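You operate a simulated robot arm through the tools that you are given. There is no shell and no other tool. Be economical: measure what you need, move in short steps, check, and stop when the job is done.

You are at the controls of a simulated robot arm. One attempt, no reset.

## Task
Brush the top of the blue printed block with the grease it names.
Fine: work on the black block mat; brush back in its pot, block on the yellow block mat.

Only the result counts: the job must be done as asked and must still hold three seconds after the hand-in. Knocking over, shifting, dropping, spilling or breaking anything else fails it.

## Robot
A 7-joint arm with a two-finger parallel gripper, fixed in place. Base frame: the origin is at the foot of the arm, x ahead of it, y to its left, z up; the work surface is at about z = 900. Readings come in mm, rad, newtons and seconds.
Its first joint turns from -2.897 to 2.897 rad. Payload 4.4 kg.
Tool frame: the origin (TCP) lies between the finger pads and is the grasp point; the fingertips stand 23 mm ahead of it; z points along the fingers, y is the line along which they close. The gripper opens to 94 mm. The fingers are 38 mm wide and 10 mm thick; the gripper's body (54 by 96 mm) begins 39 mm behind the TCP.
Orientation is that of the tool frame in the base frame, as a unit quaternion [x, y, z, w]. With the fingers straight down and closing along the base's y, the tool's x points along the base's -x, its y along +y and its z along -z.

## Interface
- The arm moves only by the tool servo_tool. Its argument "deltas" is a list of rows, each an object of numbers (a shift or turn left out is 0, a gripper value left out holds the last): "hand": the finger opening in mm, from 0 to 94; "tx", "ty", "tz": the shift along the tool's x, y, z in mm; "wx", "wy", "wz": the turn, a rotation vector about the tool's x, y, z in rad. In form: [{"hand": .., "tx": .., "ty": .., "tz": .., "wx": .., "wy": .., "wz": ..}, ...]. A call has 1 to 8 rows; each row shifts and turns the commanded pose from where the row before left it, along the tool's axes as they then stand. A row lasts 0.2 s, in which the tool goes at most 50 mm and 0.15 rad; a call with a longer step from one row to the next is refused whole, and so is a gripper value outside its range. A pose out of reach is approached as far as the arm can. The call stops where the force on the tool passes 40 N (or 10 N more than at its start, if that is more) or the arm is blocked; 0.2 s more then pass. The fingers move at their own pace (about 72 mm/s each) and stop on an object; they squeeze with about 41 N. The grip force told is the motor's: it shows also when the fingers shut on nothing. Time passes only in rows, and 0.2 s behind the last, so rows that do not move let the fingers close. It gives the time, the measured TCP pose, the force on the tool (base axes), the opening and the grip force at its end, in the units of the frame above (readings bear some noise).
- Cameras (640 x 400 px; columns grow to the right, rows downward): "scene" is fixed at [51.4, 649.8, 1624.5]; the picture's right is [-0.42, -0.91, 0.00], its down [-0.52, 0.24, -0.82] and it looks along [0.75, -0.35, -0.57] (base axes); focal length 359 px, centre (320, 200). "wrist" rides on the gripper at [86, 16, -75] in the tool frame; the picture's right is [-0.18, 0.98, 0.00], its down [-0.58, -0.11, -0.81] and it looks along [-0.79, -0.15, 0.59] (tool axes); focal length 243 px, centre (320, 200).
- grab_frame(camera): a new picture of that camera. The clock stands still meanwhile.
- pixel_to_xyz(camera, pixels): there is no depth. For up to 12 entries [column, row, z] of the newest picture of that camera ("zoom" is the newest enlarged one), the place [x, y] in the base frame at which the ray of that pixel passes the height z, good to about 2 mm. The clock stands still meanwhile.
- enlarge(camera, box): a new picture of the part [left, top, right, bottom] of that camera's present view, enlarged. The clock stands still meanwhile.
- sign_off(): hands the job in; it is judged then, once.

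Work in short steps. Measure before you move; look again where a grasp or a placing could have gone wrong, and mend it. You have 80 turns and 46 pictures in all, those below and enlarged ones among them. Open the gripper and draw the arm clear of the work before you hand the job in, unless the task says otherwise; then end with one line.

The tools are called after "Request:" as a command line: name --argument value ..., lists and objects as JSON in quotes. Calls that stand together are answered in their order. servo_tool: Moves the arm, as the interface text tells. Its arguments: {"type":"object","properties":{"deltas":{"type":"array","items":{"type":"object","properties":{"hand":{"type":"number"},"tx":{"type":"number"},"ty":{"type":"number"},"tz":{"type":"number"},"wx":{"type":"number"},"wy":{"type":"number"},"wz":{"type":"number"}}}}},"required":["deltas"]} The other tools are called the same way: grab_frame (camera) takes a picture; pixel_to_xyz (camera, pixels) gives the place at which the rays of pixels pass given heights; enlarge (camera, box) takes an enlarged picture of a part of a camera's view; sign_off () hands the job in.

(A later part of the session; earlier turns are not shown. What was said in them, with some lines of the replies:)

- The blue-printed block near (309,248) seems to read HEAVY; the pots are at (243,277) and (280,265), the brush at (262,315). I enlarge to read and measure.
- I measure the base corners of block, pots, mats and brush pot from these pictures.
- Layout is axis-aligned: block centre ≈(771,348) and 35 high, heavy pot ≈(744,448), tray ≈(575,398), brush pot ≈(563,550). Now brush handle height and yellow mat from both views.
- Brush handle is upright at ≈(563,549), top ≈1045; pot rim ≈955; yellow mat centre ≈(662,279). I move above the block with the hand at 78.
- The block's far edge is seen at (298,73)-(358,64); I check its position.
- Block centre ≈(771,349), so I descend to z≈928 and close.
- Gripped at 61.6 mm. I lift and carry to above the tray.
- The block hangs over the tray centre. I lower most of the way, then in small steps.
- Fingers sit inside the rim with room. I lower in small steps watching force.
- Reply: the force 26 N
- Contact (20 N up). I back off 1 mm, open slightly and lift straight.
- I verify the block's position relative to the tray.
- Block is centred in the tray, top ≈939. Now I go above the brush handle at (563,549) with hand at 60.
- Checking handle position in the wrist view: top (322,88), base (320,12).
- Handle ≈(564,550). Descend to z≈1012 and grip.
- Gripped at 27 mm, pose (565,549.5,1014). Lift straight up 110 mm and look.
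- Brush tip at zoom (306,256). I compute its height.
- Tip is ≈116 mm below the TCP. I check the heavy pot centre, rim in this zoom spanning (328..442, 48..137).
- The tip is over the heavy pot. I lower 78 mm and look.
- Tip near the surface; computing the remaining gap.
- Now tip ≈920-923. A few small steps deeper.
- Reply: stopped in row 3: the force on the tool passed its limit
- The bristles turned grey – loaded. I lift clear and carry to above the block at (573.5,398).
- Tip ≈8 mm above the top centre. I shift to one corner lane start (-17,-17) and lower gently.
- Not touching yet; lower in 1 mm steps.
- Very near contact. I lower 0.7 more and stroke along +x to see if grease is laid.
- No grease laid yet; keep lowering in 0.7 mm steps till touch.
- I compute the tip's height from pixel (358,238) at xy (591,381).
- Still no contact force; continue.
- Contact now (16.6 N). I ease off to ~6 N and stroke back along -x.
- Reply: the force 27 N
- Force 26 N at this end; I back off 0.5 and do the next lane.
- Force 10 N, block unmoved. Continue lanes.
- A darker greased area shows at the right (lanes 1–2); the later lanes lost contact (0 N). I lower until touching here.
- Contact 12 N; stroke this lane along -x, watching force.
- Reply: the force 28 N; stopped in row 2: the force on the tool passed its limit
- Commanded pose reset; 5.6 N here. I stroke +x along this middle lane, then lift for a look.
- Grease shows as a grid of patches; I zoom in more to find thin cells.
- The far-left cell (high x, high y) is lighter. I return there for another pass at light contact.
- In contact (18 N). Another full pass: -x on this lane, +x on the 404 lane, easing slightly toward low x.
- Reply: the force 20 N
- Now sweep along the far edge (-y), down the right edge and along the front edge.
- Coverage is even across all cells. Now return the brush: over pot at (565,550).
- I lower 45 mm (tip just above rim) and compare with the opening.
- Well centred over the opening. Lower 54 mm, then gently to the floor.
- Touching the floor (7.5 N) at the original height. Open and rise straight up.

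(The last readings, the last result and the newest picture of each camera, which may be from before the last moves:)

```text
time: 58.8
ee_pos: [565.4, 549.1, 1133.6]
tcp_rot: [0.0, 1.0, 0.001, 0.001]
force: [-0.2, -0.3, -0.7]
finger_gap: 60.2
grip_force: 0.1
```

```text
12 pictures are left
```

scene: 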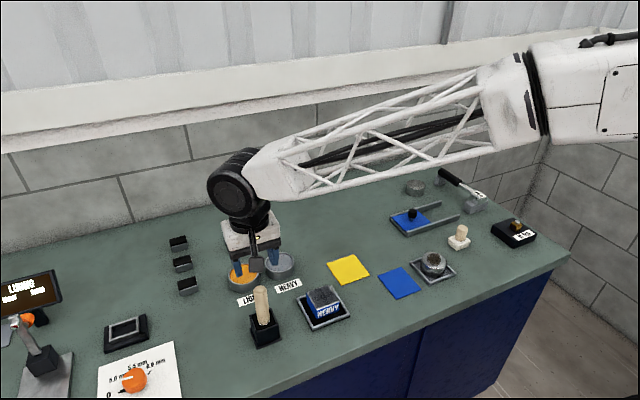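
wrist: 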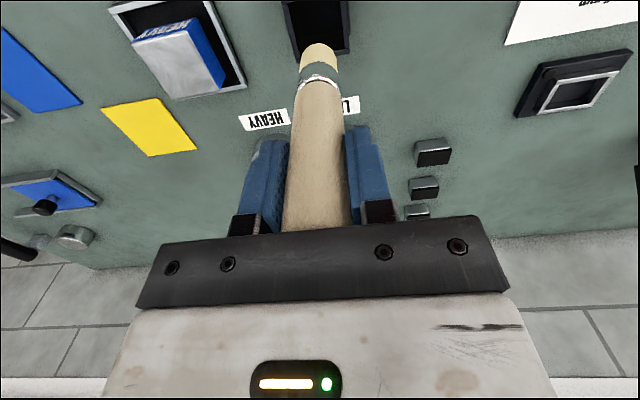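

Brush stands in its pot. Move over the block with hand 72.

Request:
servo_tool --deltas '[{"hand": 72, "ty": -37.8, "tx": -2.2}, {"ty": -37.8, "tx": -2.2}, {"ty": -37.8, "tx": -2.2}, {"ty": -37.8, "tx": -2.2}, {"tz": 45}, {}]'

Request:
enlarge --camera "scene" --box '[240, 260, 368, 340]'

Request:
pixel_to_xyz --camera "zoom" --pixels '[[386, 297, 904], [496, 262, 904], [387, 250, 939], [497, 210, 939], [440, 124, 939], [332, 163, 939]]'

```text
time: 60.2
ee_pos: [573.8, 398.2, 1088.5]
tcp_rot: [0.0, 1.0, 0.002, 0.002]
force: [0.1, 0.3, 0.3]
finger_gap: 72.2
grip_force: 0.0
```

```text
5.00 times, centred on (304, 300) of scene
```

zoom: 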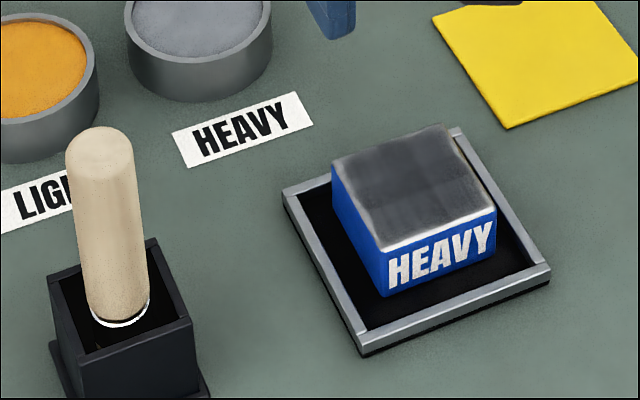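

```text
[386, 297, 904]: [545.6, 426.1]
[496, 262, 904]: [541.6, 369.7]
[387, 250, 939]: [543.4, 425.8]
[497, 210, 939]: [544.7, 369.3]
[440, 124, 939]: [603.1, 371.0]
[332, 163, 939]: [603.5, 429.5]
```

The block has not moved (centre ≈(573.5,398)). Descend to z≈936, grip, lift.

Request:
servo_tool --deltas '[{"tz": 45}, {"tz": 45}, {"tz": 40}, {"tz": 22}, {"hand": 40}, {}, {}]'

Request:
servo_tool --deltas '[{"tz": -15}, {"tz": -30}, {"tz": -35}, {}]'

```text
time: 61.8
ee_pos: [573.9, 399.9, 937.0]
tcp_rot: [0.0, 1.0, 0.001, 0.002]
force: [0.2, 0.1, 0.0]
finger_gap: 61.9
grip_force: 41.1
```

```text
time: 62.8
ee_pos: [574.0, 398.7, 1016.5]
tcp_rot: [0.0, 1.0, 0.001, 0.001]
force: [0.3, 0.2, -3.3]
finger_gap: 61.9
grip_force: 40.7
```

Move to over the yellow mat centre (661,279), then lower partway and look.

Request:
servo_tool --deltas '[{"tx": -29, "ty": -40}, {"tx": -29, "ty": -40}, {"tx": -29, "ty": -40}, {}, {"tz": 30}, {"tz": 30}, {"tz": 12}, {}]'

Request:
enlarge --camera "scene" --box '[288, 230, 400, 300]'

```text
time: 64.6
ee_pos: [660.2, 278.1, 944.4]
tcp_rot: [0.0, 1.0, 0.001, 0.002]
force: [-0.8, 0.2, -2.8]
finger_gap: 62.0
grip_force: 41.2
```

```text
5.71 times, centred on (344, 265) of scene
```

zoom: 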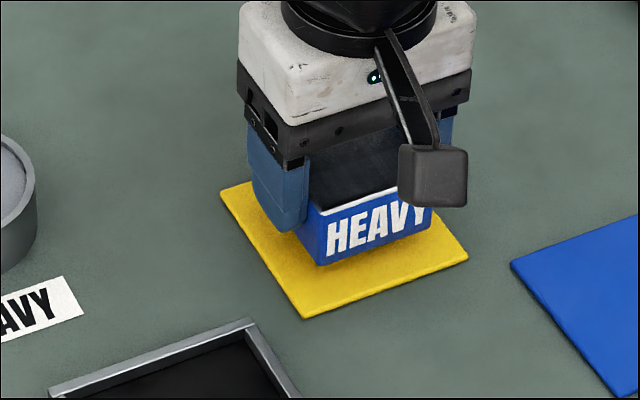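

Well placed over the mat. Lower in small steps to contact.

Request:
servo_tool --deltas '[{"tz": 4}, {"tz": 3}, {}]'

Request:
servo_tool --deltas '[{"tz": 1.2}, {}]'

Request:
servo_tool --deltas '[{"tz": 1.2}, {}]'

```text
time: 65.4
ee_pos: [660.4, 279.1, 937.4]
tcp_rot: [0.0, 1.0, 0.002, 0.002]
force: [0.1, 0.4, -3.2]
finger_gap: 61.7
grip_force: 40.9
```

```text
time: 66.0
ee_pos: [661.0, 279.1, 936.0]
tcp_rot: [0.0, 1.0, 0.002, 0.002]
force: [-0.5, -0.8, -0.8]
finger_gap: 61.9
grip_force: 41.7
```

```text
time: 66.6
ee_pos: [662.2, 277.8, 937.4]
tcp_rot: [0.0, 1.0, 0.002, 0.002]
force: [-7.7, -5.0, 24.5]
finger_gap: 61.9
grip_force: 41.0
```

Contact on the mat. Back off slightly, open, and rise clear.

Request:
servo_tool --deltas '[{"tz": -0.8}, {"hand": 76}, {}, {"tz": -20}, {"tz": -45}, {"tz": -50}, {"tz": -50}, {"tz": -50}]'

Request:
servo_tool --deltas '[{"tz": -45, "tx": 20}, {"tz": -45, "tx": 20}, {"tz": -45, "tx": 20}, {}]'

Request:
grab_frame --camera "scene"

Request:
enlarge --camera "scene" --box '[240, 220, 400, 320]'

```text
time: 68.4
ee_pos: [660.1, 277.4, 1149.5]
tcp_rot: [0.001, 1.0, 0.001, 0.001]
force: [0.6, 0.2, -0.7]
finger_gap: 75.8
grip_force: 0.1
```

```text
time: 69.4
ee_pos: [599.6, 278.6, 1283.9]
tcp_rot: [-0.001, 1.0, 0.001, 0.002]
force: [0.8, 0.5, 0.1]
finger_gap: 75.9
grip_force: 0.1
```

```text
9 pictures are left
```

scene: 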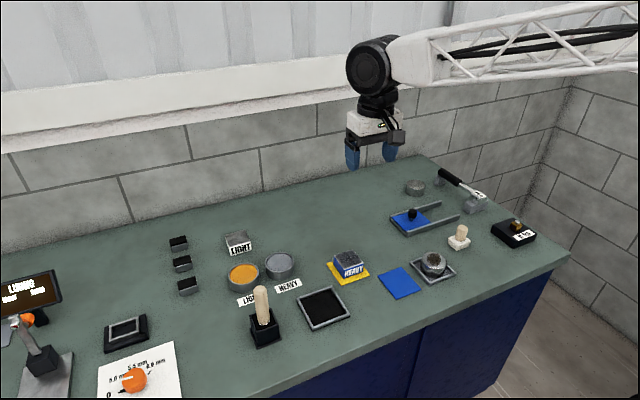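

```text
4.00 times, centred on (320, 270) of scene
```

zoom: 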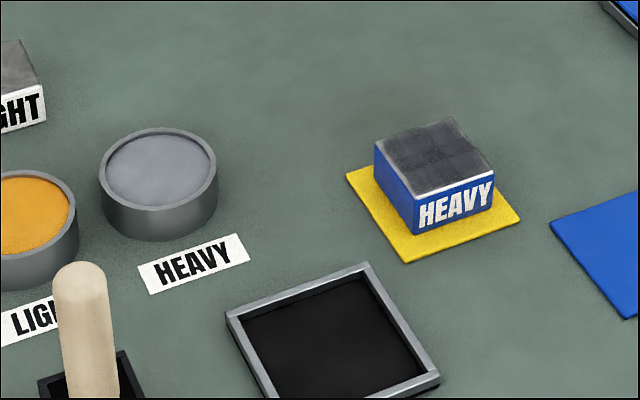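

The greased block sits on the yellow mat, the brush is in its pot, and everything else is undisturbed. The arm is clear, so I hand in.

Request:
sign_off

```text
The job is handed in.
```

I brushed the top of the blue HEAVY block with heavy grease on the black mat, put the brush back in its pot, left the block on the yellow mat, and handed the job in.
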